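You operate a simulated robot arm through the tools that you are given. There is no shell and no other tool. Be economical: measure what you need, move in short steps, check, and stop when the job is done.

The job below is to be done with a simulated robot arm. You get a single attempt, and the scene is never put back.

Task
Swap the white trough in the drawer for the black one.
Fine: the black trough's lid and the white trough go on the bench; nothing spilt; drawer shut.

The check looks at the end state, three seconds after you hand in, the way a careful person would. Anything else that was tipped, shoved, dropped, spilled or broken makes it a failure. A push-on lid holds only when it is set on centred and level and pressed home; a screw cap is set on level and turned clockwise until tight.

Robot
A 6-joint arm with a two-finger parallel gripper, fixed in place. Base frame: the origin is at the foot of the arm, x ahead of it, y to its left, z up; the work surface is at about z = 780. Readings come in mm, degrees, newtons and seconds.
With the tool pointing down near the work surface it reaches from about 240 to 640 mm from the base axis. Its first joint turns from -66.0 to 66.0 degrees. Payload 2.7 kg.
Tool frame: the origin (TCP) lies between the finger pads and is the grasp point; the fingertips stand 23 mm ahead of it; z points along the fingers, y is the line along which they close. Largest opening 94 mm; finger width 38, thickness 10; the body of the gripper, 54 by 96 mm, starts 39 mm behind the TCP.
Orientation is that of the tool frame in the base frame, as a unit quaternion [w, x, y, z]. With the fingers straight down and closing along the base's y, the tool's x points along the base's -x, its y along +y and its z along -z.

Tools
- The arm moves only by the tool apply_moves. Its argument "motion" is a list of rows, each an object of numbers (a shift or turn left out is 0, a gripper value left out holds the last): "x", "y", "z": the shift along the base's x, y, z in mm; "wx", "wy", "wz": the turn, a rotation vector about the base's x, y, z in degrees; "fingers": the opening in per cent of the stroke, from 0 (shut) to 100 (fully open). In form: [{"x": .., "y": .., "z": .., "wx": .., "wy": .., "wz": .., "fingers": ..}, ...]. A call has 1 to 20 rows; each row is the pose to reach, as a shift and turn from the pose commanded when the call began. A row lasts 0.2 s, in which the tool goes at most 50 mm and 8.6 degrees; a call with a longer step from one row to the next is refused whole, and so is a gripper value outside its range. A pose out of reach is approached as far as the arm can. The call stops where the force on the tool passes 40 N (or 10 N more than at its start, if that is more) or the arm is blocked; 0.2 s more then pass. Each finger travels about 45 mm/s and halts on what it meets, pressing with about 36 N; the grip force reading is that of the motor and also rises with nothing between the fingers. The clock runs only during rows and for 0.2 s after the last one: add rows that repeat a pose to give the fingers time. It gives the time, the measured TCP pose, the force on the tool (base axes), the opening and the grip force at its end, in the units of the frame above (readings bear some noise), with the torque about the TCP (base axes, N m) and any sound that the robot's microphone picked up.
- Cameras (640 x 400 px; columns grow to the right, rows downward): "scene" is fixed at [77.4, -448.6, 1380]; the picture's right is [0.67, -0.75, 0.00], its down [-0.58, -0.52, -0.63] and it looks along [0.47, 0.42, -0.78] (base axes); focal length 214 px, centre (320, 200). "wrist" rides on the gripper at [86, 16, -75] in the tool frame; the picture's right is [-0.18, 0.98, 0.00], its down [-0.58, -0.11, -0.81] and it looks along [-0.79, -0.15, 0.59] (tool axes); focal length 243 px, centre (320, 200). There is no depth. A picture from a camera that has moved, and an enlarged one, comes with that camera's place and axes in the base frame and with its lens.
- grab_frame(camera): a new picture of that camera. The clock stands still meanwhile.
- close_up(camera, box): a new picture of the part [left, top, right, bottom] of that camera's present view, enlarged. The clock stands still meanwhile.
- job_done(): hands the job in; it is judged then, once.

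Work in short steps. Places have to be worked out from the pictures, the camera data and where the tool is seen: move nearer, look again, correct. Check each grasp and each placing, and mend what went wrong. You have 120 turns and 64 pictures in all, those below and enlarged ones among them. Open the gripper and draw the arm clear of the work before you hand the job in, unless the task says otherwise; then end with one line.

The tools are called after "Request:" by a JSON object that holds its "method" and its "body". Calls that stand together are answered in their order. apply_moves: Moves the arm, as the interface text tells. Its arguments: {"type":"object","properties":{"motion":{"type":"array"}},"required":["motion"]} The other tools are called the same way: grab_frame (camera) takes a picture; close_up (camera, box) takes an enlarged picture of a part of a camera's view; job_done () hands the job in.

At the start:

```text
t: 0.0
eef_pos: [455.8, -117.1, 1146.4]
orientation: [0.0, 0.0, 1.0, -0.001]
force: [0.1, 0.1, -1.1]
torque: [0.0, -0.01, 0.01]
opening: 94.0
grip_force: 0.0
```

scene: 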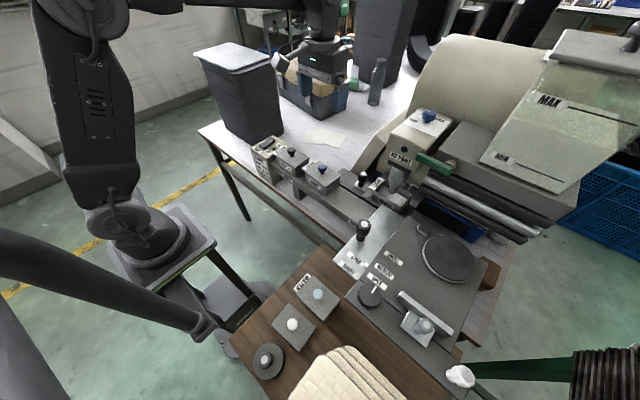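
wrist: 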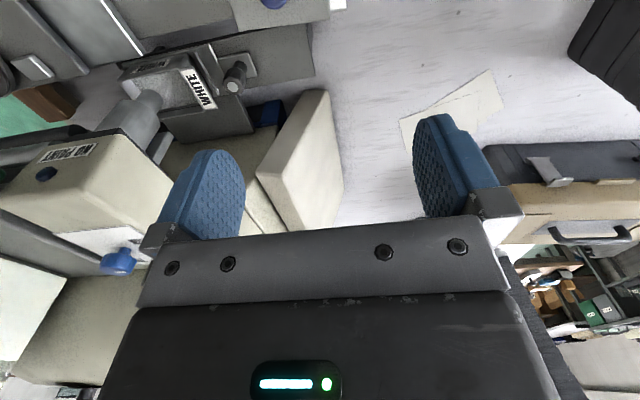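

I begin with enlarged views of the scene to identify the drawer and the troughs.

Request:
{"method": "close_up", "body": {"camera": "scene", "box": [220, 100, 420, 225]}}

Request:
{"method": "close_up", "body": {"camera": "scene", "box": [320, 90, 520, 215]}}

Request:
{"method": "close_up", "body": {"camera": "scene", "box": [230, 220, 480, 400]}}

```text
3.20 times, centred on (320, 162) of scene
camera zoom: at [77.4, -448.6, 1380.0], right [0.67, -0.75, 0.0], down [-0.58, -0.52, -0.63], along [0.47, 0.42, -0.78], focal length 686 px, centre (320, 320)
```

zoom: 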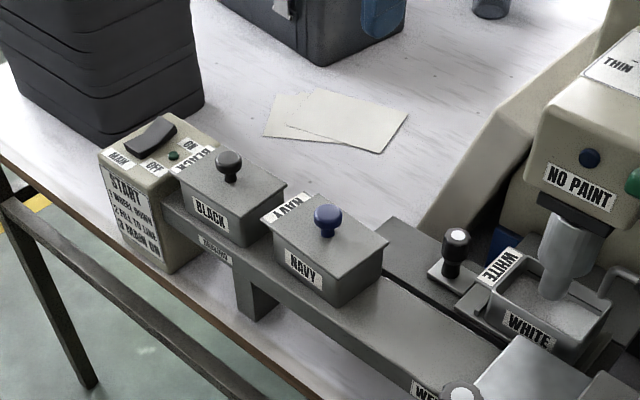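

```text
3.20 times, centred on (420, 152) of scene
camera zoom: at [77.4, -448.6, 1380.0], right [0.67, -0.75, 0.0], down [-0.58, -0.52, -0.63], along [0.47, 0.42, -0.78], focal length 686 px, centre (0, 352)
```

zoom: 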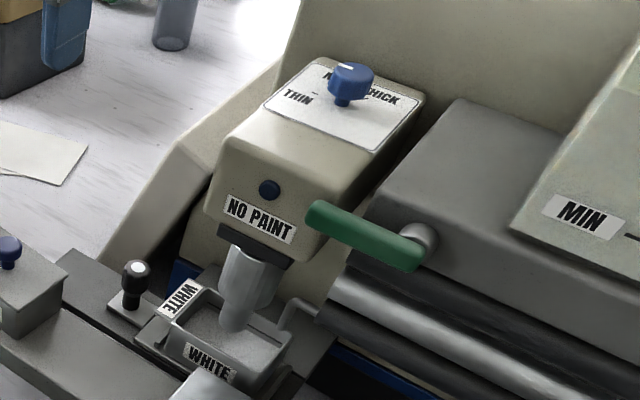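

```text
2.22 times, centred on (355, 310) of scene
camera zoom: at [77.4, -448.6, 1380.0], right [0.67, -0.75, 0.0], down [-0.58, -0.52, -0.63], along [0.47, 0.42, -0.78], focal length 477 px, centre (242, -44)
```

zoom: 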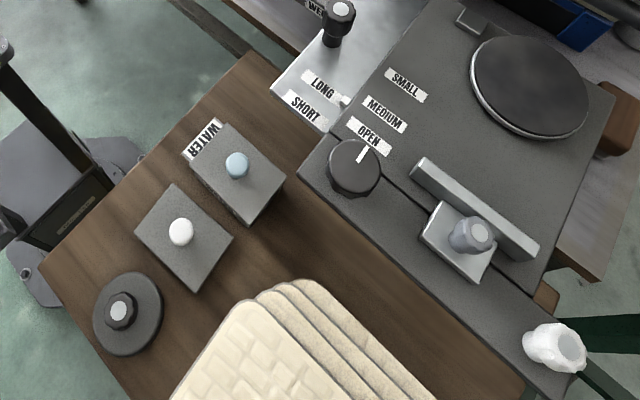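

The drawer with its knob seems to lie along y beneath the nozzle, with the white trough inside; black and navy troughs stand on a rail near x≈480. I look closer at the details.

Request:
{"method": "close_up", "body": {"camera": "scene", "box": [345, 155, 425, 205]}}

Request:
{"method": "close_up", "body": {"camera": "scene", "box": [245, 130, 345, 193]}}

```text
8.00 times, centred on (385, 180) of scene
camera zoom: at [77.4, -448.6, 1380.0], right [0.67, -0.75, 0.0], down [-0.58, -0.52, -0.63], along [0.47, 0.42, -0.78], focal length 1716 px, centre (-200, 360)
```

zoom: 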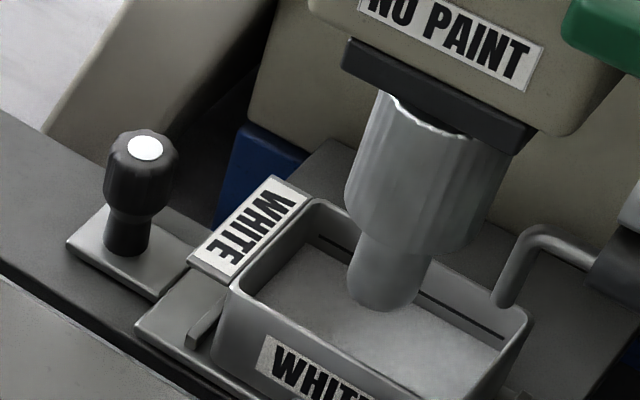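

```text
6.35 times, centred on (295, 162) of scene
camera zoom: at [77.4, -448.6, 1380.0], right [0.67, -0.75, 0.0], down [-0.58, -0.52, -0.63], along [0.47, 0.42, -0.78], focal length 1362 px, centre (479, 444)
```

zoom: 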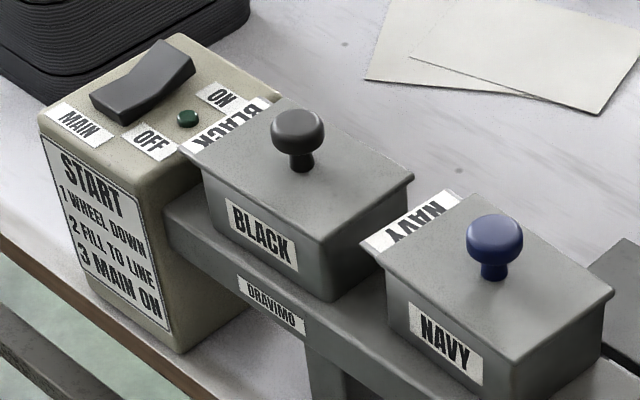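

I move the wrist camera to look at the drawer from the front at low height.

Request:
{"method": "apply_moves", "body": {"motion": [{"x": -11, "y": -25, "z": -28}, {"x": -22, "y": -50, "z": -56}, {"x": -33, "y": -75, "z": -84}, {"x": -44, "y": -100, "z": -112}, {"x": -56, "y": -125, "z": -140}]}}

Request:
{"method": "grab_frame", "body": {"camera": "wrist"}}

```text
t: 1.2
eef_pos: [399.4, -242.7, 1004.2]
orientation: [0.001, 0.0, 1.0, 0.0]
force: [-0.4, -0.5, 0.2]
torque: [0.03, -0.01, -0.02]
opening: 94.1
grip_force: 0.1
```

```text
56 pictures are left
camera wrist: at [313.8, -224.3, 1078.3], right [0.18, 0.98, 0.0], down [0.58, -0.11, 0.81], along [0.79, -0.15, -0.59], focal length 243 px, centre (320, 200)
```

wrist: 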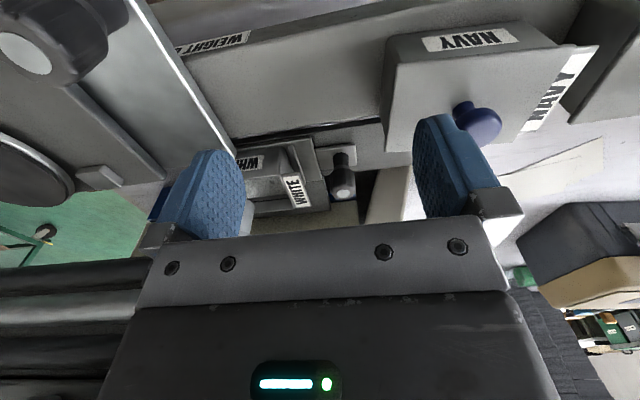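

The knob triangulates to about (500,-238,930), so the rail is higher than assumed. I take a view of the rail troughs from another place.

Request:
{"method": "apply_moves", "body": {"motion": [{"x": -20, "y": 36, "z": 10}, {"x": -40, "y": 72, "z": 20}, {"x": -60, "y": 108, "z": 30}, {"x": -80, "y": 144, "z": 40}, {"x": -100, "y": 180, "z": 50}]}}

Request:
{"method": "grab_frame", "body": {"camera": "wrist"}}

```text
t: 2.4
eef_pos: [298.5, -63.2, 1059.4]
orientation: [0.001, 0.001, 1.0, -0.001]
force: [0.4, 0.2, -0.5]
torque: [0.0, -0.01, -0.01]
opening: 94.2
grip_force: 0.1
```

```text
55 pictures are left
camera wrist: at [212.8, -45.8, 1133.3], right [0.18, 0.98, 0.0], down [0.58, -0.11, 0.81], along [0.79, -0.15, -0.59], focal length 243 px, centre (320, 200)
```

wrist: 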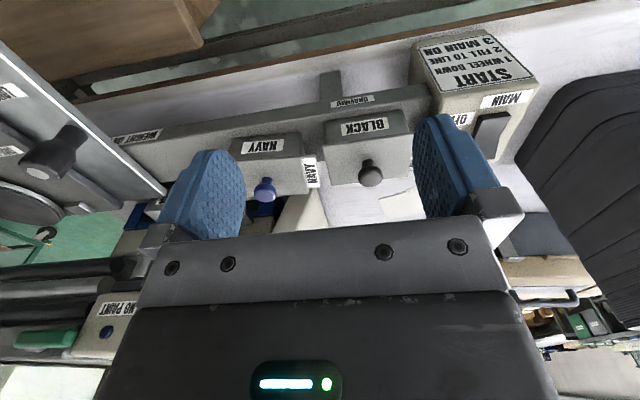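

Black knob at about (413,-29,958), navy at (419,-151,957). I swing the tool to look along -y at the drawer and nozzle from its front.

Request:
{"method": "apply_moves", "body": {"motion": [{"x": 17, "wz": -8.2}, {"x": 34, "wz": -16.4}, {"x": 51, "wz": -24.6}, {"x": 68, "wz": -32.8}, {"x": 85, "wz": -41}, {"x": 102, "wz": -49.2, "z": -5}, {"x": 119, "wz": -57.4, "z": -10}, {"x": 136, "wz": -65.6, "z": -15}, {"x": 153, "wz": -73.8, "z": -20}, {"x": 170, "wz": -82, "z": -25}, {"x": 187, "wz": -90, "z": -30}]}}

Request:
{"method": "grab_frame", "body": {"camera": "wrist"}}

```text
t: 4.8
eef_pos: [486.3, -61.9, 1028.6]
orientation: [0.001, 0.709, 0.705, 0.0]
force: [-0.4, -0.6, 0.0]
torque: [-0.01, 0.0, 0.0]
opening: 94.1
grip_force: 0.0
```

```text
54 pictures are left
camera wrist: at [503.8, 25.5, 1101.7], right [0.98, -0.19, 0.0], down [-0.11, -0.58, 0.81], along [-0.15, -0.79, -0.59], focal length 243 px, centre (320, 200)
```

wrist: 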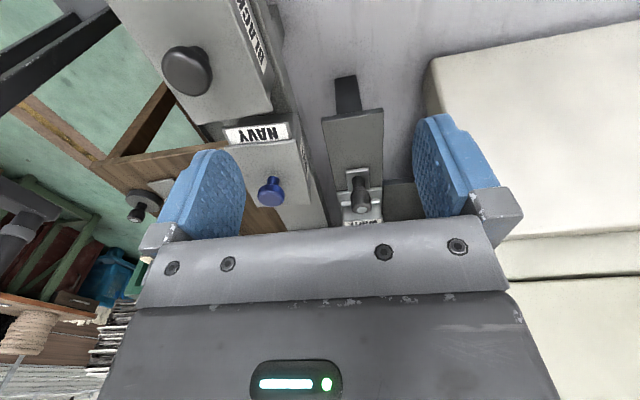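

I see the drawer slide, knob and tray; I move nearer so the trough comes into the gap between fingers.

Request:
{"method": "apply_moves", "body": {"motion": [{"y": -40}, {"y": -80}]}}

Request:
{"method": "close_up", "body": {"camera": "wrist", "box": [180, 40, 480, 240]}}

```text
t: 5.4
eef_pos: [488.3, -142.2, 1027.8]
orientation: [-0.001, 0.707, 0.707, -0.001]
force: [0.6, -0.6, -0.8]
torque: [0.04, 0.02, 0.02]
opening: 94.0
grip_force: 0.0
```

```text
2.00 times, centred on (330, 140) of wrist
camera zoom: at [505.1, -54.5, 1101.5], right [0.98, -0.18, 0.0], down [-0.11, -0.58, 0.81], along [-0.15, -0.79, -0.59], focal length 485 px, centre (300, 320)
```

zoom: 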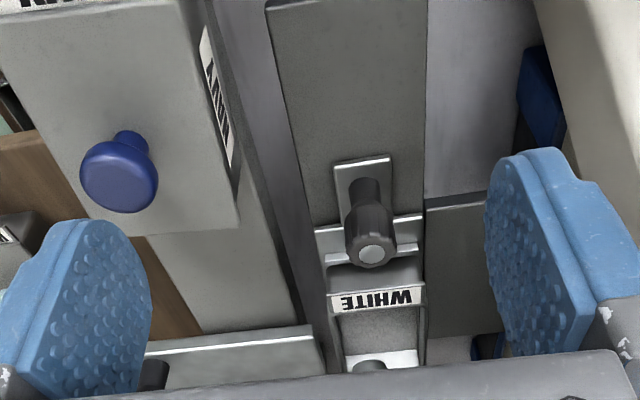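

Knob stands upright at about (508,-237), z 875–930, with the trough tab just behind. I go above it with a slight tilt (wrist leaning away from the paint head) and fingers partly closed, then check.

Request:
{"method": "apply_moves", "body": {"motion": [{"x": 5, "y": -25, "z": -5, "wx": -7.5, "fingers": 65}, {"x": 12, "y": -55, "z": -12, "wx": -15}, {"x": 20, "y": -87, "z": -28, "wx": -15}, {"x": 20, "y": -87, "z": -28, "wx": -15}]}}

Request:
{"method": "grab_frame", "body": {"camera": "scene"}}

Request:
{"method": "grab_frame", "body": {"camera": "wrist"}}

```text
t: 6.4
eef_pos: [509.2, -230.6, 1000.9]
orientation: [0.093, 0.701, 0.701, -0.093]
force: [0.5, 0.1, 0.5]
torque: [-0.01, -0.01, 0.03]
opening: 61.1
grip_force: 0.1
```

```text
52 pictures are left
```

scene: 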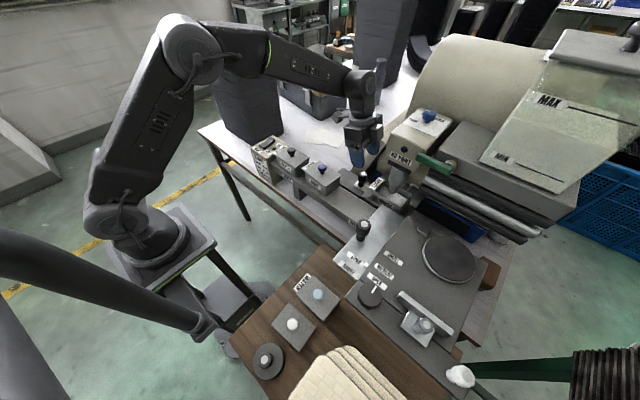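

```text
51 pictures are left
camera wrist: at [525.3, -126.6, 1050.0], right [0.98, -0.18, 0.05], down [-0.11, -0.35, 0.93], along [-0.15, -0.92, -0.36], focal length 243 px, centre (320, 200)
```

wrist: 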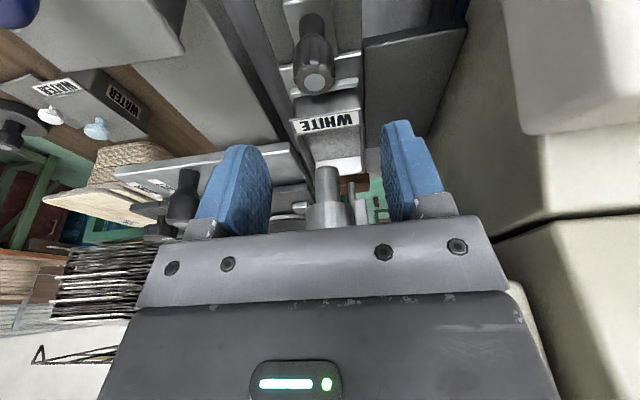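

Knob confirmed at (508,-235), and the nozzle tip (~z 934) is clear above the trough rim. I descend straight onto the knob.

Request:
{"method": "apply_moves", "body": {"motion": [{"z": -25}, {"z": -50}, {"z": -77}, {"z": -77, "fingers": 10}, {"z": -77, "fingers": 10}, {"z": -77, "fingers": 10}]}}

Request:
{"method": "grab_frame", "body": {"camera": "wrist"}}

```text
t: 7.8
eef_pos: [507.1, -230.2, 920.1]
orientation: [0.091, 0.701, 0.702, -0.094]
force: [-7.2, 1.2, 0.8]
torque: [-0.15, 0.1, -0.1]
opening: 25.0
grip_force: 41.0
```

```text
50 pictures are left
camera wrist: at [524.4, -127.2, 969.7], right [0.98, -0.18, 0.04], down [-0.11, -0.35, 0.93], along [-0.15, -0.92, -0.37], focal length 243 px, centre (320, 200)
```

wrist: 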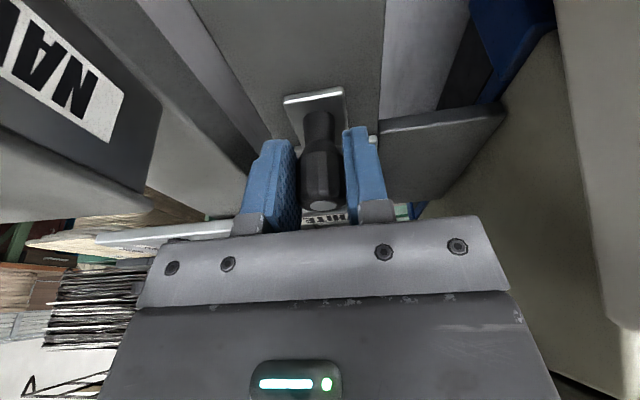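

Knob gripped (25 mm). I pull gently in +y.

Request:
{"method": "apply_moves", "body": {"motion": [{"x": -1, "y": 3}, {"x": -1, "y": 8}, {"x": -1, "y": 14}, {"x": -1, "y": 20}, {"x": -1, "y": 26}, {"x": -1, "y": 31}, {"x": -1, "y": 34}]}}

Request:
{"method": "grab_frame", "body": {"camera": "wrist"}}

```text
t: 9.4
eef_pos: [508.1, -195.7, 921.1]
orientation: [0.093, 0.701, 0.701, -0.092]
force: [19.4, -0.7, -27.8]
torque: [0.33, -0.15, 0.17]
opening: 25.0
grip_force: 45.0
```

```text
49 pictures are left
camera wrist: at [523.9, -92.1, 970.0], right [0.98, -0.18, 0.05], down [-0.11, -0.35, 0.93], along [-0.15, -0.92, -0.37], focal length 243 px, centre (320, 200)
```

wrist: 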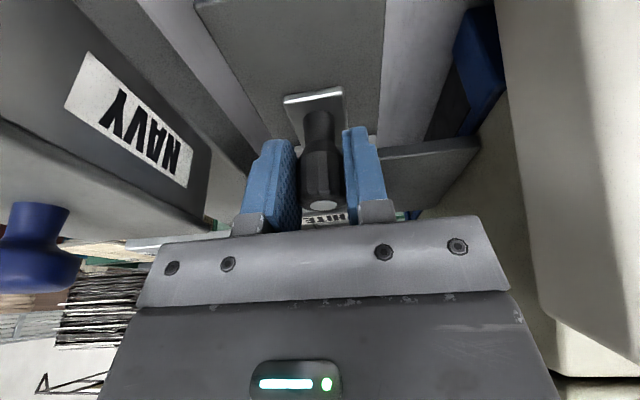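

The drawer slides, with the tray following. I relieve the side loads slightly and keep pulling.

Request:
{"method": "apply_moves", "body": {"motion": [{"x": 0.7, "z": -1.5, "y": 2}, {"x": 0.7, "z": -1.5, "y": 7}, {"x": 0.7, "z": -1.5, "y": 13}, {"x": 0.7, "z": -1.5, "y": 19}, {"x": 0.7, "z": -1.5, "y": 25}, {"x": 0.7, "z": -1.5, "y": 31}, {"x": 0.7, "z": -1.5, "y": 37}, {"x": 0.7, "z": -1.5, "y": 42}, {"x": 0.7, "z": -1.5, "y": 45}]}}

Request:
{"method": "grab_frame", "body": {"camera": "scene"}}

```text
t: 11.4
eef_pos: [506.1, -150.0, 921.2]
orientation: [0.093, 0.701, 0.701, -0.093]
force: [11.6, -0.3, -9.9]
torque: [-0.53, -0.12, 0.07]
opening: 25.0
grip_force: 44.2
```

```text
48 pictures are left
```

scene: 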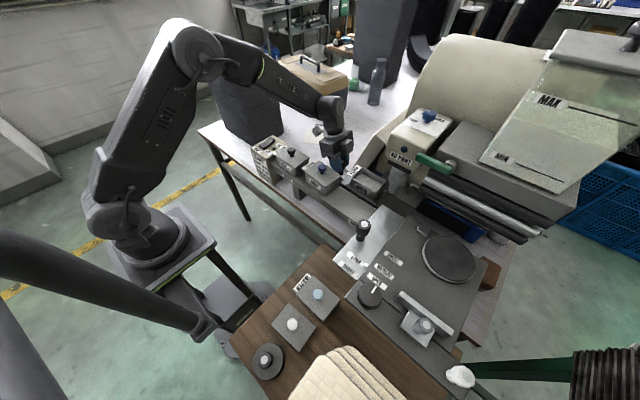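

Request:
{"method": "close_up", "body": {"camera": "scene", "box": [310, 140, 430, 215]}}

```text
5.33 times, centred on (370, 178) of scene
camera zoom: at [77.9, -448.7, 1379.9], right [0.67, -0.75, 0.0], down [-0.58, -0.52, -0.62], along [0.47, 0.42, -0.78], focal length 1144 px, centre (53, 320)
```

zoom: 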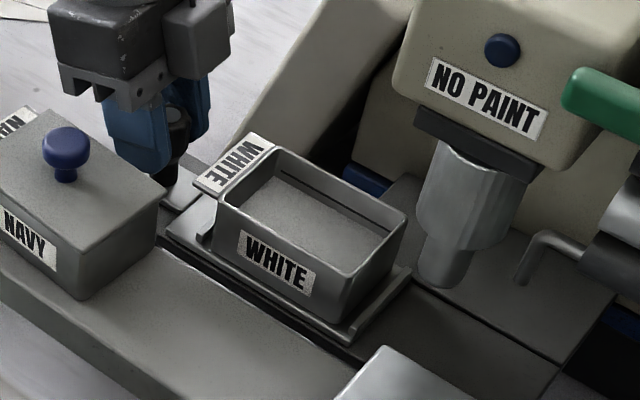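

The trough is nearly clear of the nozzle. I pull a little further for head clearance, watching for a stop.

Request:
{"method": "apply_moves", "body": {"motion": [{"x": -0.5, "y": 3}, {"x": -0.5, "y": 8}, {"x": -0.5, "y": 13}, {"x": -0.5, "y": 18}, {"x": -0.5, "y": 23}, {"x": -0.5, "y": 27}, {"x": -0.5, "y": 30}]}}

Request:
{"method": "close_up", "body": {"camera": "scene", "box": [310, 140, 430, 215]}}

```text
t: 13.0
eef_pos: [506.6, -120.2, 920.6]
orientation: [0.094, 0.7, 0.702, -0.091]
force: [24.3, -1.5, -6.8]
torque: [-0.63, -0.22, 0.21]
opening: 25.1
grip_force: 45.4
```

```text
5.33 times, centred on (370, 178) of scene
camera zoom: at [78.1, -448.7, 1379.9], right [0.67, -0.75, 0.0], down [-0.58, -0.52, -0.62], along [0.47, 0.42, -0.78], focal length 1144 px, centre (53, 320)
```

zoom: 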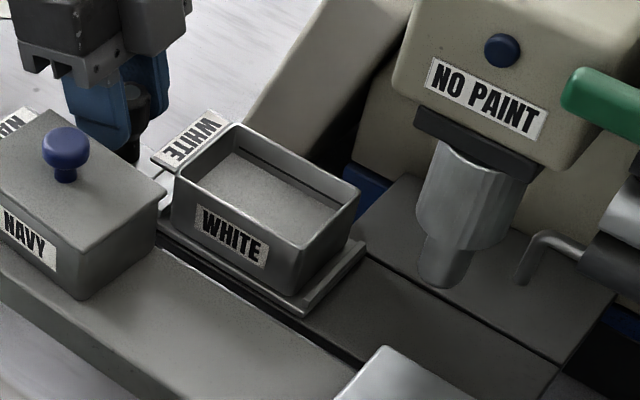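

Tray now out 110 mm; trough rim spans x≈479–542, y≈-267…-185. I release the knob, rise, untilt and go over the trough for a look.

Request:
{"method": "apply_moves", "body": {"motion": [{"fingers": 60}, {"fingers": 60}, {"fingers": 60, "y": -1, "z": 4}, {"z": 30}, {"z": 60}, {"z": 90}]}}

Request:
{"method": "apply_moves", "body": {"motion": [{"y": -25, "wx": 7.5, "fingers": 100}, {"y": -50, "wx": 15, "x": 2}]}}

Request:
{"method": "grab_frame", "body": {"camera": "wrist"}}

```text
t: 14.4
eef_pos: [503.8, -119.4, 1012.2]
orientation: [0.092, 0.701, 0.701, -0.092]
force: [0.0, 1.5, 0.5]
torque: [0.0, -0.03, 0.01]
opening: 56.3
grip_force: 0.0
```

```text
t: 15.0
eef_pos: [508.6, -169.8, 1011.7]
orientation: [0.001, 0.707, 0.708, 0.0]
force: [0.9, -0.1, 0.0]
torque: [0.03, 0.06, -0.04]
opening: 94.1
grip_force: 0.1
```

```text
45 pictures are left
camera wrist: at [524.9, -82.1, 1086.0], right [0.98, -0.18, 0.0], down [-0.11, -0.58, 0.81], along [-0.15, -0.79, -0.59], focal length 243 px, centre (320, 200)
```

wrist: 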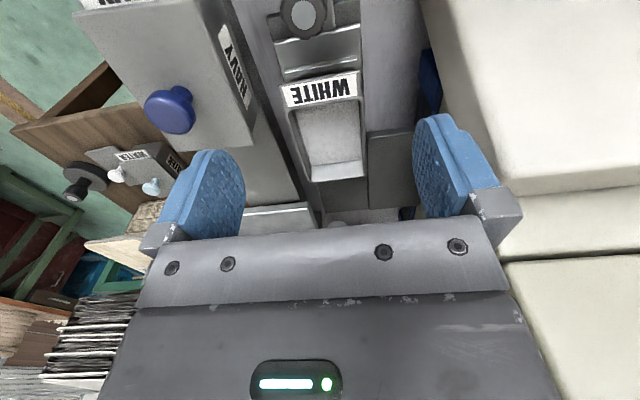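

Wrist view gives trough centre (508,-226), about 53×88 mm. I descend over it with fingers at 85 %.

Request:
{"method": "apply_moves", "body": {"motion": [{"y": -28, "fingers": 85}, {"y": -56}, {"y": -56, "z": -35}, {"y": -56, "z": -70}, {"y": -56, "z": -101}, {"y": -56, "z": -101}]}}

Request:
{"method": "close_up", "body": {"camera": "scene", "box": [310, 140, 430, 215]}}

Request:
{"method": "grab_frame", "body": {"camera": "wrist"}}

```text
t: 16.4
eef_pos: [510.1, -225.6, 908.9]
orientation: [0.0, 0.706, 0.708, -0.002]
force: [-0.2, -0.9, -0.3]
torque: [-0.04, 0.06, -0.01]
opening: 79.8
grip_force: 0.2
```

```text
5.33 times, centred on (370, 178) of scene
camera zoom: at [77.4, -448.6, 1380.0], right [0.67, -0.75, 0.0], down [-0.58, -0.52, -0.63], along [0.47, 0.42, -0.78], focal length 1144 px, centre (53, 320)
```

zoom: 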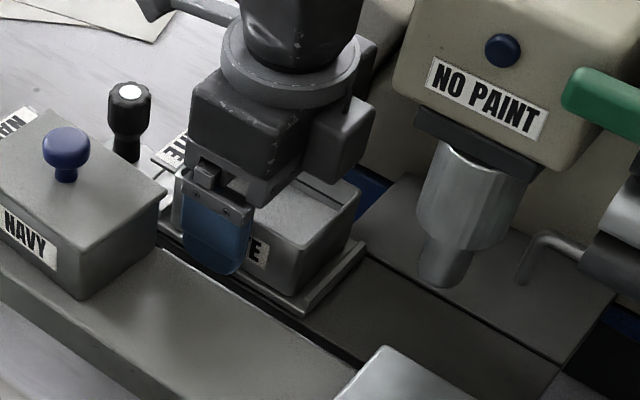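

```text
43 pictures are left
camera wrist: at [527.3, -137.4, 982.0], right [0.98, -0.18, 0.0], down [-0.11, -0.58, 0.81], along [-0.15, -0.79, -0.59], focal length 243 px, centre (320, 200)
```

wrist: 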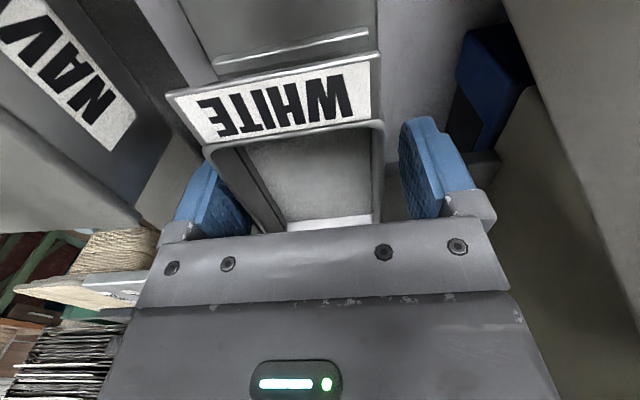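

Fingers straddle the trough. I close on it.

Request:
{"method": "apply_moves", "body": {"motion": [{"x": -1, "fingers": 70}, {"x": -1, "fingers": 60}, {"x": -1, "fingers": 50}, {"x": -1, "fingers": 45}, {"x": -1, "fingers": 45}]}}

Request:
{"method": "close_up", "body": {"camera": "wrist", "box": [140, 40, 480, 250]}}

```text
t: 17.6
eef_pos: [509.1, -225.6, 909.0]
orientation: [0.001, 0.707, 0.707, -0.001]
force: [1.2, 0.0, 0.8]
torque: [0.0, -0.04, 0.01]
opening: 61.8
grip_force: 36.2
```

```text
1.88 times, centred on (310, 145) of wrist
camera zoom: at [525.5, -137.9, 982.4], right [0.98, -0.18, 0.0], down [-0.11, -0.58, 0.81], along [-0.15, -0.79, -0.59], focal length 457 px, centre (339, 304)
```

zoom: 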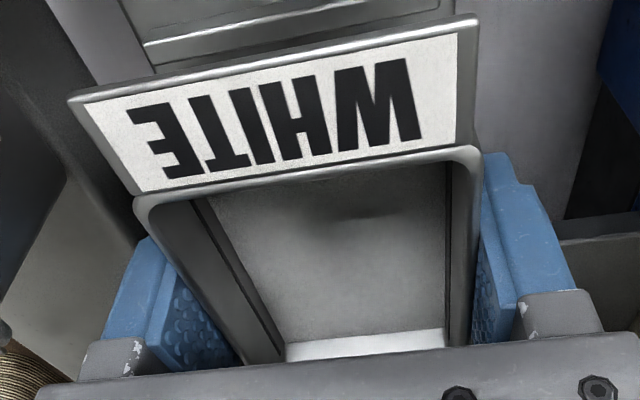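

Grip firm at 62 mm. I lift it slowly and level, then check.

Request:
{"method": "apply_moves", "body": {"motion": [{"z": 2}, {"z": 5}, {"z": 10}, {"z": 16}, {"z": 23}, {"z": 31}, {"z": 40}, {"z": 49}, {"z": 58}, {"z": 67}, {"z": 76}, {"z": 83}, {"z": 88}, {"z": 91}, {"z": 92}]}}

Request:
{"method": "close_up", "body": {"camera": "scene", "box": [290, 120, 430, 208]}}

```text
t: 20.8
eef_pos: [505.5, -226.6, 1002.4]
orientation: [0.001, 0.707, 0.707, 0.0]
force: [0.5, 0.2, -4.2]
torque: [-0.01, 0.01, -0.01]
opening: 61.9
grip_force: 36.3
```

```text
4.55 times, centred on (360, 164) of scene
camera zoom: at [77.5, -448.7, 1380.0], right [0.67, -0.75, 0.0], down [-0.58, -0.52, -0.63], along [0.47, 0.42, -0.78], focal length 975 px, centre (138, 364)
```

zoom: 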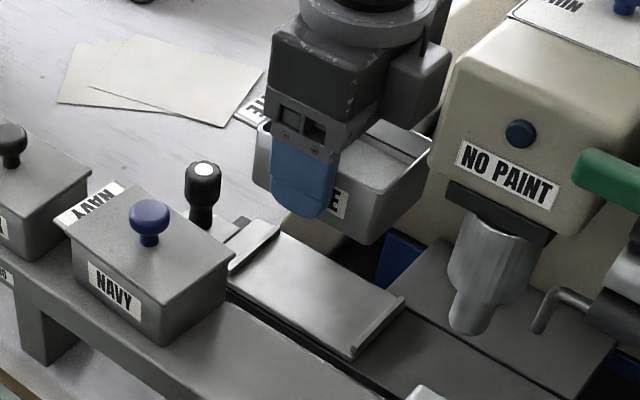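

Lifted cleanly; tray is flat with end lips. I carry the white trough smoothly over toward the open bench at about (530, 10).

Request:
{"method": "apply_moves", "body": {"motion": [{"y": 2}, {"y": 7, "x": 0}, {"y": 15, "x": 1}, {"y": 26, "x": 2}, {"y": 39, "x": 3}, {"y": 54, "x": 5}, {"y": 70, "x": 7}, {"y": 86, "x": 9}, {"y": 102, "x": 11}, {"y": 118, "x": 13}, {"y": 134, "x": 15}, {"y": 150, "x": 17}, {"y": 166, "x": 19}, {"y": 182, "x": 21}, {"y": 198, "x": 22}, {"y": 211, "x": 23}, {"y": 222, "x": 24}, {"y": 230, "x": 24}, {"y": 235, "x": 24}, {"y": 237, "x": 24}]}}

Request:
{"method": "grab_frame", "body": {"camera": "scene"}}

Request:
{"method": "grab_frame", "body": {"camera": "wrist"}}

```text
t: 25.0
eef_pos: [530.4, 11.0, 1000.1]
orientation: [-0.001, 0.707, 0.707, -0.002]
force: [0.5, 0.0, -2.4]
torque: [0.01, 0.0, 0.02]
opening: 61.8
grip_force: 36.1
```

```text
40 pictures are left
```

scene: 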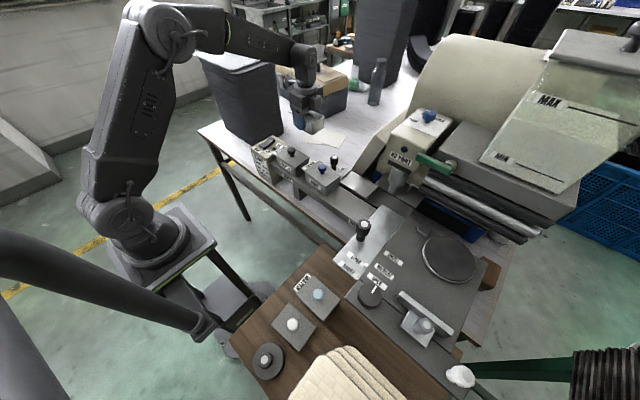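

```text
39 pictures are left
camera wrist: at [547.6, 97.8, 1075.0], right [0.98, -0.18, 0.0], down [-0.11, -0.58, 0.81], along [-0.15, -0.79, -0.59], focal length 243 px, centre (320, 200)
```

wrist: 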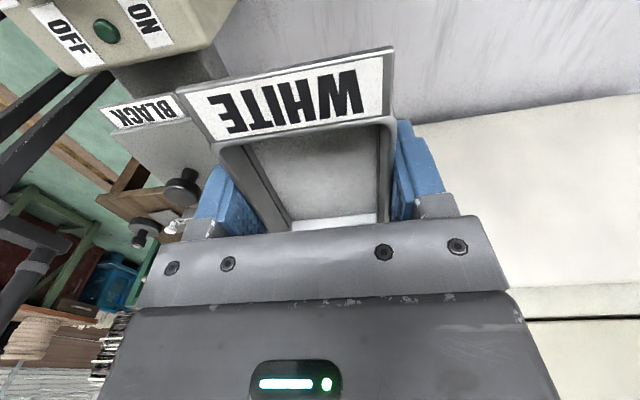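

Path and bench spot are clear. I lower to just above the bench, then creep to contact.

Request:
{"method": "apply_moves", "body": {"motion": [{"z": -3}, {"z": -9}, {"z": -18}, {"z": -30}, {"z": -44}, {"z": -58}, {"z": -72}, {"z": -86}, {"z": -100}, {"z": -114}, {"z": -128}, {"z": -140}, {"z": -149}, {"z": -155}, {"z": -159}, {"z": -162}, {"z": -163}]}}

Request:
{"method": "grab_frame", "body": {"camera": "wrist"}}

```text
t: 28.6
eef_pos: [531.8, 12.1, 837.7]
orientation: [0.001, 0.707, 0.707, -0.001]
force: [0.5, 0.4, -3.0]
torque: [0.0, 0.01, -0.04]
opening: 61.9
grip_force: 36.4
```

```text
38 pictures are left
camera wrist: at [548.0, 98.9, 911.8], right [0.98, -0.18, 0.0], down [-0.11, -0.58, 0.81], along [-0.15, -0.79, -0.59], focal length 243 px, centre (320, 200)
```

wrist: 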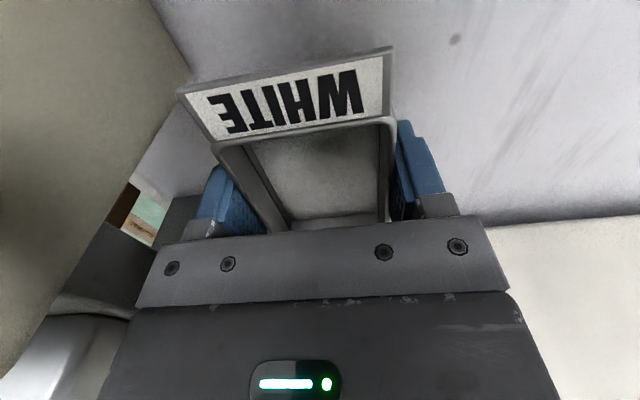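

Still free. I creep down in 2 mm steps to contact.

Request:
{"method": "apply_moves", "body": {"motion": [{"z": -3}, {"z": -6}, {"z": -9}, {"z": -12}, {"z": -14}, {"z": -16}, {"z": -18}]}}

```text
t: 30.2
eef_pos: [530.3, 10.7, 820.6]
orientation: [-0.001, 0.707, 0.707, -0.001]
force: [0.2, -0.5, -2.8]
torque: [-0.01, 0.0, 0.01]
opening: 61.6
grip_force: 36.4
```

Request:
{"method": "apply_moves", "body": {"motion": [{"z": -1.5}, {"z": -3}, {"z": -4.5}, {"z": -6}, {"z": -7.5}]}}

```text
t: 31.4
eef_pos: [530.4, 10.4, 813.1]
orientation: [0.0, 0.707, 0.707, -0.002]
force: [-0.6, -0.9, -3.2]
torque: [-0.02, 0.01, -0.01]
opening: 61.7
grip_force: 35.9
```

Still no contact; continuing in 1 mm steps.

Request:
{"method": "apply_moves", "body": {"motion": [{"z": -1}, {"z": -2}, {"z": -3}, {"z": -3}]}}

Request:
{"method": "grab_frame", "body": {"camera": "wrist"}}

```text
t: 32.4
eef_pos: [532.1, 10.0, 810.6]
orientation: [0.001, 0.707, 0.708, 0.0]
force: [0.2, 0.9, -2.7]
torque: [0.01, -0.01, -0.05]
opening: 61.7
grip_force: 35.8
```

```text
37 pictures are left
camera wrist: at [548.0, 98.5, 884.0], right [0.98, -0.18, 0.0], down [-0.11, -0.58, 0.81], along [-0.15, -0.79, -0.59], focal length 243 px, centre (320, 200)
```

wrist: 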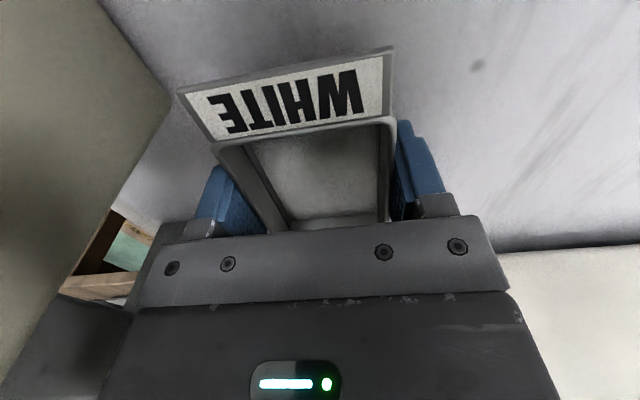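

No contact yet; a few more millimetres.

Request:
{"method": "apply_moves", "body": {"motion": [{"z": -1}, {"z": -2}, {"z": -3}, {"z": -4}, {"z": -4}]}}

```text
t: 33.6
eef_pos: [531.6, 10.9, 808.0]
orientation: [0.003, 0.707, 0.707, 0.0]
force: [-7.6, 0.3, 29.7]
torque: [-0.04, 0.82, -0.02]
opening: 61.7
grip_force: 36.5
```

Contact with the bench (≈30 N). I ease off 1 mm, open moderately and rise.

Request:
{"method": "apply_moves", "body": {"motion": [{"z": 1.5}, {"z": 1.5, "fingers": 70}, {"z": 1.5, "fingers": 78}, {"z": 1.5, "fingers": 80}, {"z": 1.5, "fingers": 80}]}}

Request:
{"method": "apply_moves", "body": {"motion": [{"z": 5}, {"z": 20}, {"z": 50}, {"z": 90}, {"z": 130}, {"z": 170}, {"z": 190}]}}

Request:
{"method": "grab_frame", "body": {"camera": "wrist"}}

```text
t: 34.8
eef_pos: [531.2, 10.2, 806.0]
orientation: [0.0, 0.707, 0.707, -0.001]
force: [-0.2, 0.3, -0.6]
torque: [-0.04, -0.01, 0.04]
opening: 75.4
grip_force: 0.1
```

```text
t: 36.4
eef_pos: [529.8, 11.5, 1001.3]
orientation: [0.0, 0.707, 0.707, -0.001]
force: [-1.2, -0.6, 0.0]
torque: [-0.03, 0.06, 0.03]
opening: 75.1
grip_force: 0.1
```

```text
36 pictures are left
camera wrist: at [547.0, 98.7, 1075.5], right [0.98, -0.18, 0.0], down [-0.11, -0.58, 0.81], along [-0.15, -0.79, -0.59], focal length 243 px, centre (320, 200)
```

wrist: 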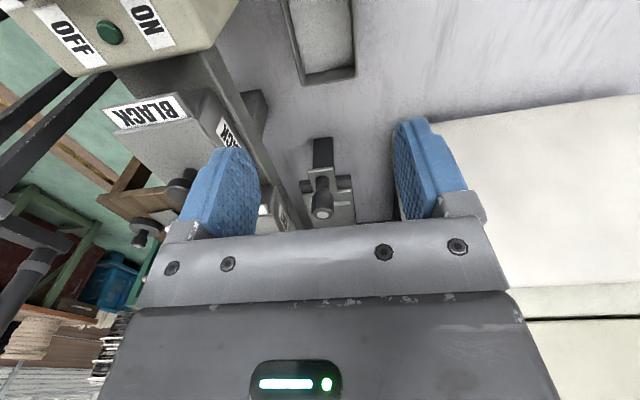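

White trough stands safely on the bench. I now go to view the black lid's knob from +y.

Request:
{"method": "apply_moves", "body": {"motion": [{"x": -30, "y": 8, "z": 12}, {"x": -60, "y": 16, "z": 24}, {"x": -90, "y": 24, "z": 36, "fingers": 100}, {"x": -112, "y": 30, "z": 40}]}}

Request:
{"method": "grab_frame", "body": {"camera": "wrist"}}

Request:
{"method": "close_up", "body": {"camera": "scene", "box": [245, 130, 345, 193]}}

```text
t: 37.4
eef_pos: [420.2, 39.9, 1040.5]
orientation: [0.001, 0.707, 0.707, 0.0]
force: [0.5, 0.4, -0.3]
torque: [0.04, 0.01, 0.01]
opening: 94.4
grip_force: 0.1
```

```text
35 pictures are left
camera wrist: at [437.1, 127.3, 1114.0], right [0.98, -0.18, 0.0], down [-0.11, -0.58, 0.81], along [-0.15, -0.79, -0.59], focal length 243 px, centre (320, 200)
```

wrist: 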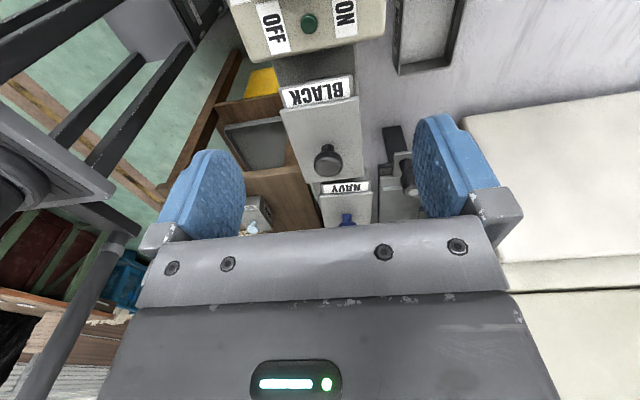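

```text
6.35 times, centred on (295, 162) of scene
camera zoom: at [77.4, -448.6, 1380.0], right [0.67, -0.75, 0.0], down [-0.58, -0.52, -0.63], along [0.47, 0.42, -0.78], focal length 1362 px, centre (479, 444)
```

zoom: 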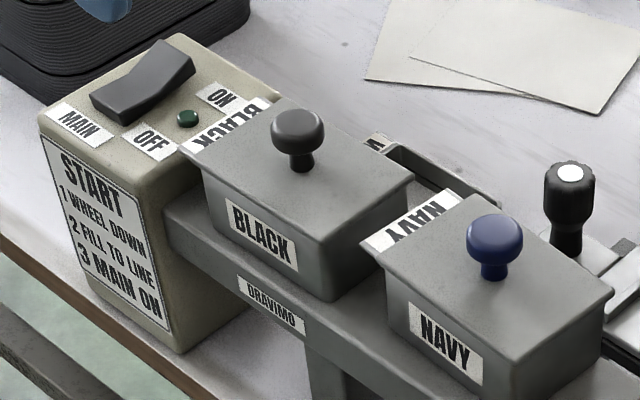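

Black knob top triangulates to (413.5,-31,~960), lid top ≈937. I go above with fingers partly open and view.

Request:
{"method": "apply_moves", "body": {"motion": [{"x": -2, "y": -24, "z": -8, "fingers": 55}, {"x": -4, "y": -48, "z": -20}, {"x": -6, "y": -71, "z": -35}, {"x": -6, "y": -71, "z": -40}]}}

Request:
{"method": "grab_frame", "body": {"camera": "wrist"}}

Request:
{"method": "close_up", "body": {"camera": "scene", "box": [245, 110, 345, 173]}}

```text
t: 38.4
eef_pos: [412.6, -30.1, 1000.1]
orientation: [0.0, 0.707, 0.708, 0.0]
force: [0.1, 0.1, 0.0]
torque: [-0.05, 0.01, 0.06]
opening: 52.0
grip_force: 0.0
```

```text
33 pictures are left
camera wrist: at [429.0, 57.8, 1074.0], right [0.98, -0.18, 0.0], down [-0.11, -0.58, 0.81], along [-0.15, -0.79, -0.59], focal length 243 px, centre (320, 200)
```

wrist: 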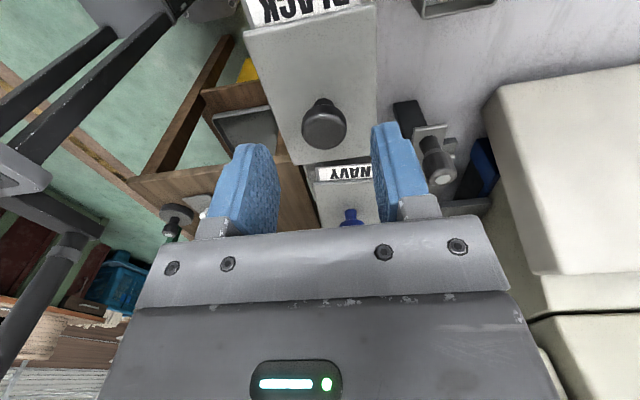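

```text
6.35 times, centred on (295, 142) of scene
camera zoom: at [77.4, -448.6, 1380.0], right [0.67, -0.75, 0.0], down [-0.58, -0.52, -0.63], along [0.47, 0.42, -0.78], focal length 1362 px, centre (479, 571)
```

zoom: 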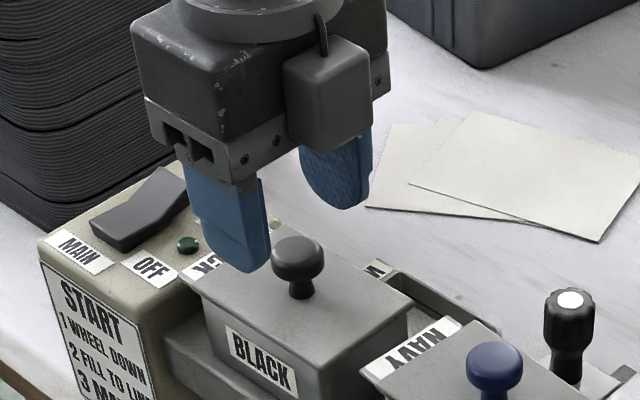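

Refined: knob head centre ≈ (416,-27,959), Ø≈28 mm. I descend so the fingertips are just below the head and close.

Request:
{"method": "apply_moves", "body": {"motion": [{"x": 3, "y": 3}, {"x": 3, "y": 3, "z": -10}, {"x": 3, "y": 3, "z": -20}, {"x": 3, "y": 3, "z": -29}, {"x": 3, "y": 3, "z": -29}]}}

Request:
{"method": "close_up", "body": {"camera": "scene", "box": [245, 120, 325, 170]}}

Request:
{"method": "close_up", "body": {"camera": "wrist", "box": [180, 20, 480, 240]}}

```text
t: 39.6
eef_pos: [413.7, -27.6, 968.8]
orientation: [0.001, 0.707, 0.707, -0.001]
force: [0.2, 0.8, -0.4]
torque: [-0.02, 0.03, 0.02]
opening: 51.8
grip_force: 0.1
```

```text
8.00 times, centred on (285, 145) of scene
camera zoom: at [77.4, -448.6, 1380.0], right [0.67, -0.75, 0.0], down [-0.58, -0.52, -0.63], along [0.47, 0.42, -0.78], focal length 1716 px, centre (600, 640)
```

zoom: 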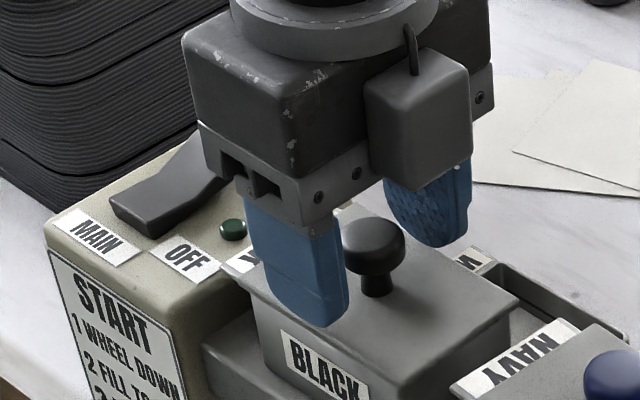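

```text
1.82 times, centred on (330, 130) of wrist
camera zoom: at [430.8, 59.2, 1042.2], right [0.98, -0.18, 0.0], down [-0.11, -0.58, 0.81], along [-0.15, -0.79, -0.59], focal length 441 px, centre (302, 327)
```

zoom: 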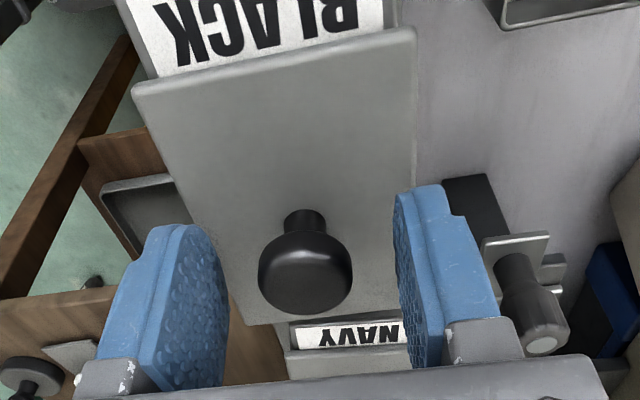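

Fingertips straddle the knob just above the lid. I close.

Request:
{"method": "apply_moves", "body": {"motion": [{"x": 1, "fingers": 40}, {"x": 1, "fingers": 20}, {"x": 1, "fingers": 15}, {"x": 1, "fingers": 15}]}}

Request:
{"method": "apply_moves", "body": {"motion": [{"z": 1}, {"z": 2}, {"z": 3}, {"z": 4}, {"z": 6}, {"z": 8}]}}

Request:
{"method": "close_up", "body": {"camera": "scene", "box": [245, 120, 325, 170]}}

```text
t: 40.6
eef_pos: [415.3, -28.6, 969.7]
orientation: [0.001, 0.707, 0.707, -0.002]
force: [-0.3, 0.3, 0.2]
torque: [-0.01, 0.0, -0.01]
opening: 23.9
grip_force: 36.1
heard: snap
```

```text
t: 42.0
eef_pos: [417.0, -27.3, 975.4]
orientation: [0.001, 0.707, 0.707, -0.001]
force: [1.0, 1.0, 0.2]
torque: [0.03, 0.03, 0.03]
opening: 23.6
grip_force: 35.7
```

```text
8.00 times, centred on (285, 145) of scene
camera zoom: at [77.4, -448.6, 1380.0], right [0.67, -0.75, 0.0], down [-0.58, -0.52, -0.63], along [0.47, 0.42, -0.78], focal length 1716 px, centre (600, 640)
```

zoom: 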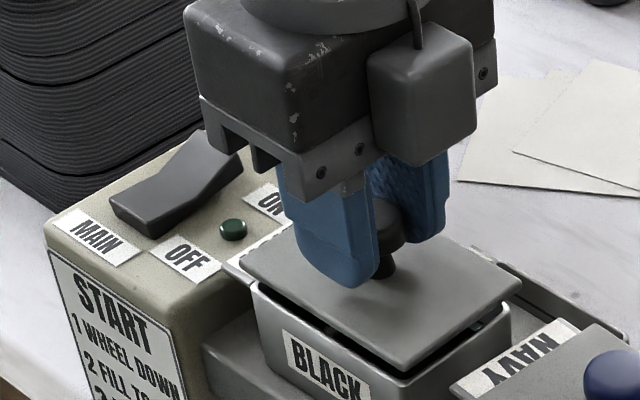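

The lid has snapped free and lifts while the trough stays. I raise it and carry it to the bench at about (535,140).

Request:
{"method": "apply_moves", "body": {"motion": [{"z": 8}, {"z": 20}, {"z": 36}, {"z": 56}, {"z": 70, "x": 6, "y": 8}, {"z": 72, "x": 20, "y": 28}, {"z": 72, "x": 36, "y": 51}, {"z": 72, "x": 54, "y": 76}, {"z": 72, "x": 72, "y": 102}, {"z": 72, "x": 90, "y": 127}, {"z": 72, "x": 106, "y": 150}, {"z": 72, "x": 116, "y": 164}, {"z": 72, "x": 119, "y": 168}]}}

Request:
{"method": "grab_frame", "body": {"camera": "wrist"}}

Request:
{"method": "close_up", "body": {"camera": "scene", "box": [230, 90, 390, 190]}}

```text
t: 44.8
eef_pos: [536.6, 141.5, 1047.1]
orientation: [0.0, 0.707, 0.707, -0.002]
force: [0.3, 0.1, -0.3]
torque: [-0.01, -0.01, 0.04]
opening: 23.6
grip_force: 36.2
```

```text
28 pictures are left
camera wrist: at [553.1, 229.2, 1122.3], right [0.98, -0.18, 0.0], down [-0.11, -0.58, 0.81], along [-0.15, -0.79, -0.59], focal length 243 px, centre (320, 200)
```

wrist: 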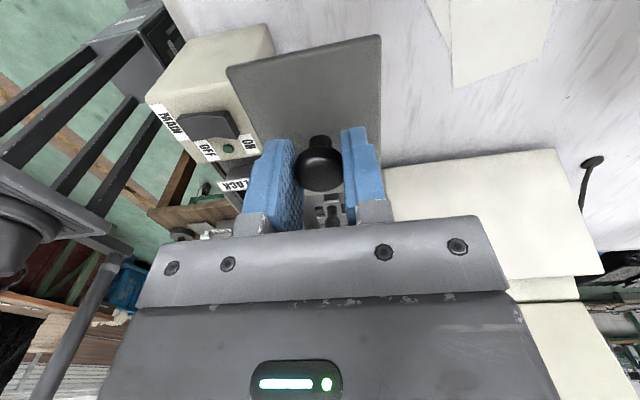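

```text
4.00 times, centred on (310, 140) of scene
camera zoom: at [77.4, -448.6, 1380.0], right [0.67, -0.75, 0.0], down [-0.58, -0.52, -0.63], along [0.47, 0.42, -0.78], focal length 858 px, centre (360, 440)
```

zoom: 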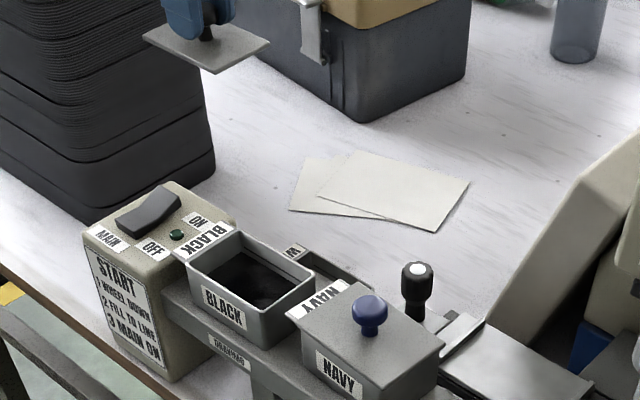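

Black trough is open and undisturbed. I shift the lid 25 mm further from the START box and lower it toward the bench.

Request:
{"method": "apply_moves", "body": {"motion": [{"x": 10}, {"x": 25, "z": -10}, {"x": 26, "z": -35}, {"x": 26, "z": -65}, {"x": 26, "z": -95}, {"x": 26, "z": -125}, {"x": 26, "z": -150}, {"x": 26, "z": -175}, {"x": 26, "z": -195}, {"x": 26, "z": -207}, {"x": 26, "z": -214}, {"x": 26, "z": -217}]}}

Request:
{"method": "grab_frame", "body": {"camera": "wrist"}}

```text
t: 47.4
eef_pos: [563.1, 140.5, 832.1]
orientation: [0.001, 0.707, 0.707, -0.001]
force: [0.3, 0.2, 0.7]
torque: [-0.02, 0.01, -0.03]
opening: 23.5
grip_force: 35.9
```

```text
26 pictures are left
camera wrist: at [579.4, 227.9, 905.4], right [0.98, -0.18, 0.0], down [-0.11, -0.58, 0.81], along [-0.15, -0.79, -0.59], focal length 243 px, centre (320, 200)
```

wrist: 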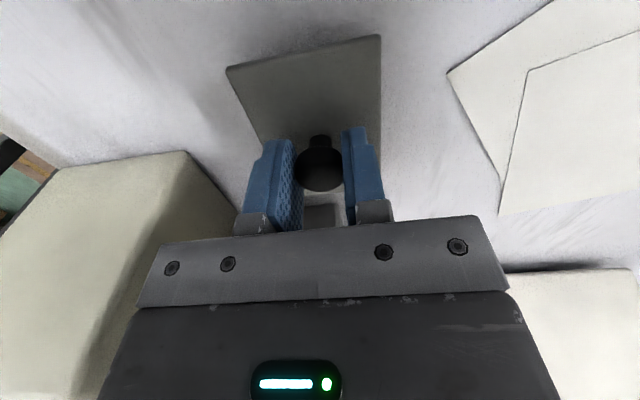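

Bench around is clear. I creep to contact.

Request:
{"method": "apply_moves", "body": {"motion": [{"z": -2}, {"z": -4}, {"z": -6}, {"z": -8}, {"z": -10}, {"z": -11.5}, {"z": -13}, {"z": -14.5}, {"z": -16}, {"z": -17.5}, {"z": -19}, {"z": -20.5}, {"z": -22}]}}

```text
t: 49.6
eef_pos: [564.5, 140.9, 818.7]
orientation: [0.003, 0.707, 0.708, 0.003]
force: [-0.5, 0.6, 2.6]
torque: [-0.03, -0.08, 0.0]
opening: 23.7
grip_force: 36.2
stopped in row 10: the force on the tool passed its limit at 41 N (the readings are from after the stop); the commanded pose is now the measured one
```

Contact found and eased. I release the knob and rise.

Request:
{"method": "apply_moves", "body": {"motion": [{"z": -0.5}, {"z": -0.5, "fingers": 40}, {"z": -0.5, "fingers": 55}, {"z": -0.5, "fingers": 55}, {"z": 20}, {"z": 60}, {"z": 105}, {"z": 150}, {"z": 190}]}}

Request:
{"method": "close_up", "body": {"camera": "wrist", "box": [180, 0, 500, 240]}}

```text
t: 51.6
eef_pos: [563.9, 139.6, 1009.4]
orientation: [0.002, 0.707, 0.707, 0.002]
force: [0.6, -0.5, -0.8]
torque: [-0.01, 0.02, 0.02]
opening: 51.7
grip_force: 0.0
```

```text
1.67 times, centred on (340, 120) of wrist
camera zoom: at [580.1, 228.4, 1083.6], right [0.98, -0.18, 0.0], down [-0.11, -0.58, 0.81], along [-0.15, -0.79, -0.59], focal length 404 px, centre (287, 333)
```

zoom: 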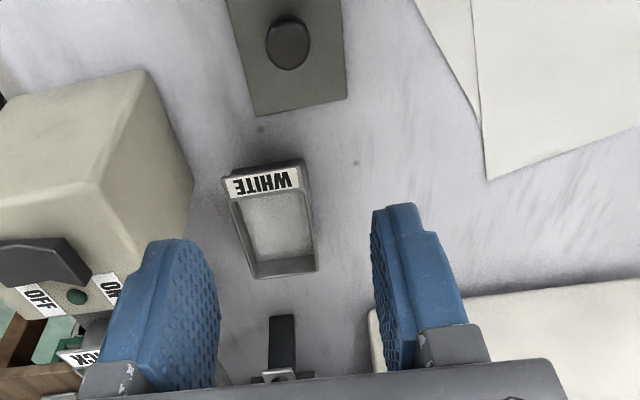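

Both stand well on the bench. Next I view the open black trough from +y.

Request:
{"method": "apply_moves", "body": {"motion": [{"x": -30, "y": -22, "z": 5}, {"x": -60, "y": -44, "z": 10}, {"x": -90, "y": -66, "z": 15, "fingers": 100}, {"x": -120, "y": -88, "z": 20}, {"x": -148, "y": -110, "z": 20}]}}

Request:
{"method": "close_up", "body": {"camera": "wrist", "box": [180, 30, 480, 240]}}

Request:
{"method": "close_up", "body": {"camera": "scene", "box": [245, 135, 345, 197]}}

```text
t: 52.8
eef_pos: [414.7, 33.0, 1028.8]
orientation: [0.002, 0.707, 0.707, 0.002]
force: [0.9, -1.2, -0.2]
torque: [-0.04, -0.01, 0.03]
opening: 93.8
grip_force: 0.0
```

```text
1.90 times, centred on (330, 135) of wrist
camera zoom: at [431.5, 121.0, 1102.3], right [0.98, -0.18, 0.0], down [-0.11, -0.58, 0.81], along [-0.15, -0.79, -0.59], focal length 462 px, centre (301, 324)
```

zoom: 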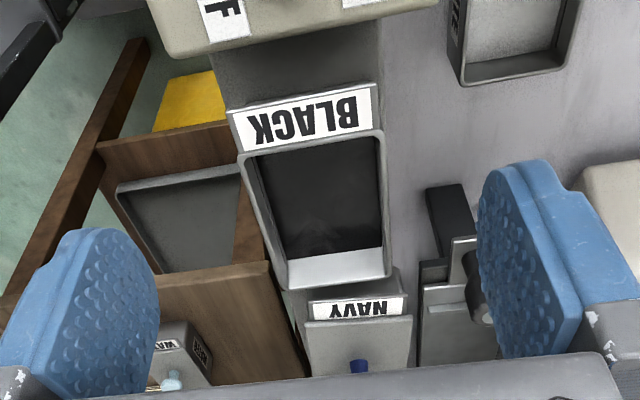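

```text
6.40 times, centred on (295, 166) of scene
camera zoom: at [77.4, -448.6, 1380.0], right [0.67, -0.75, 0.0], down [-0.58, -0.52, -0.63], along [0.47, 0.42, -0.78], focal length 1373 px, centre (480, 418)
```

zoom: 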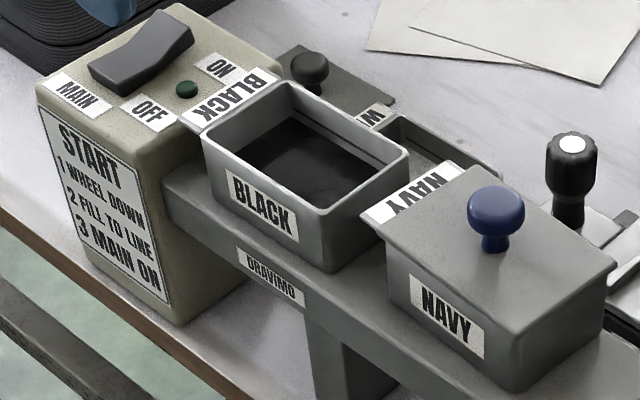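

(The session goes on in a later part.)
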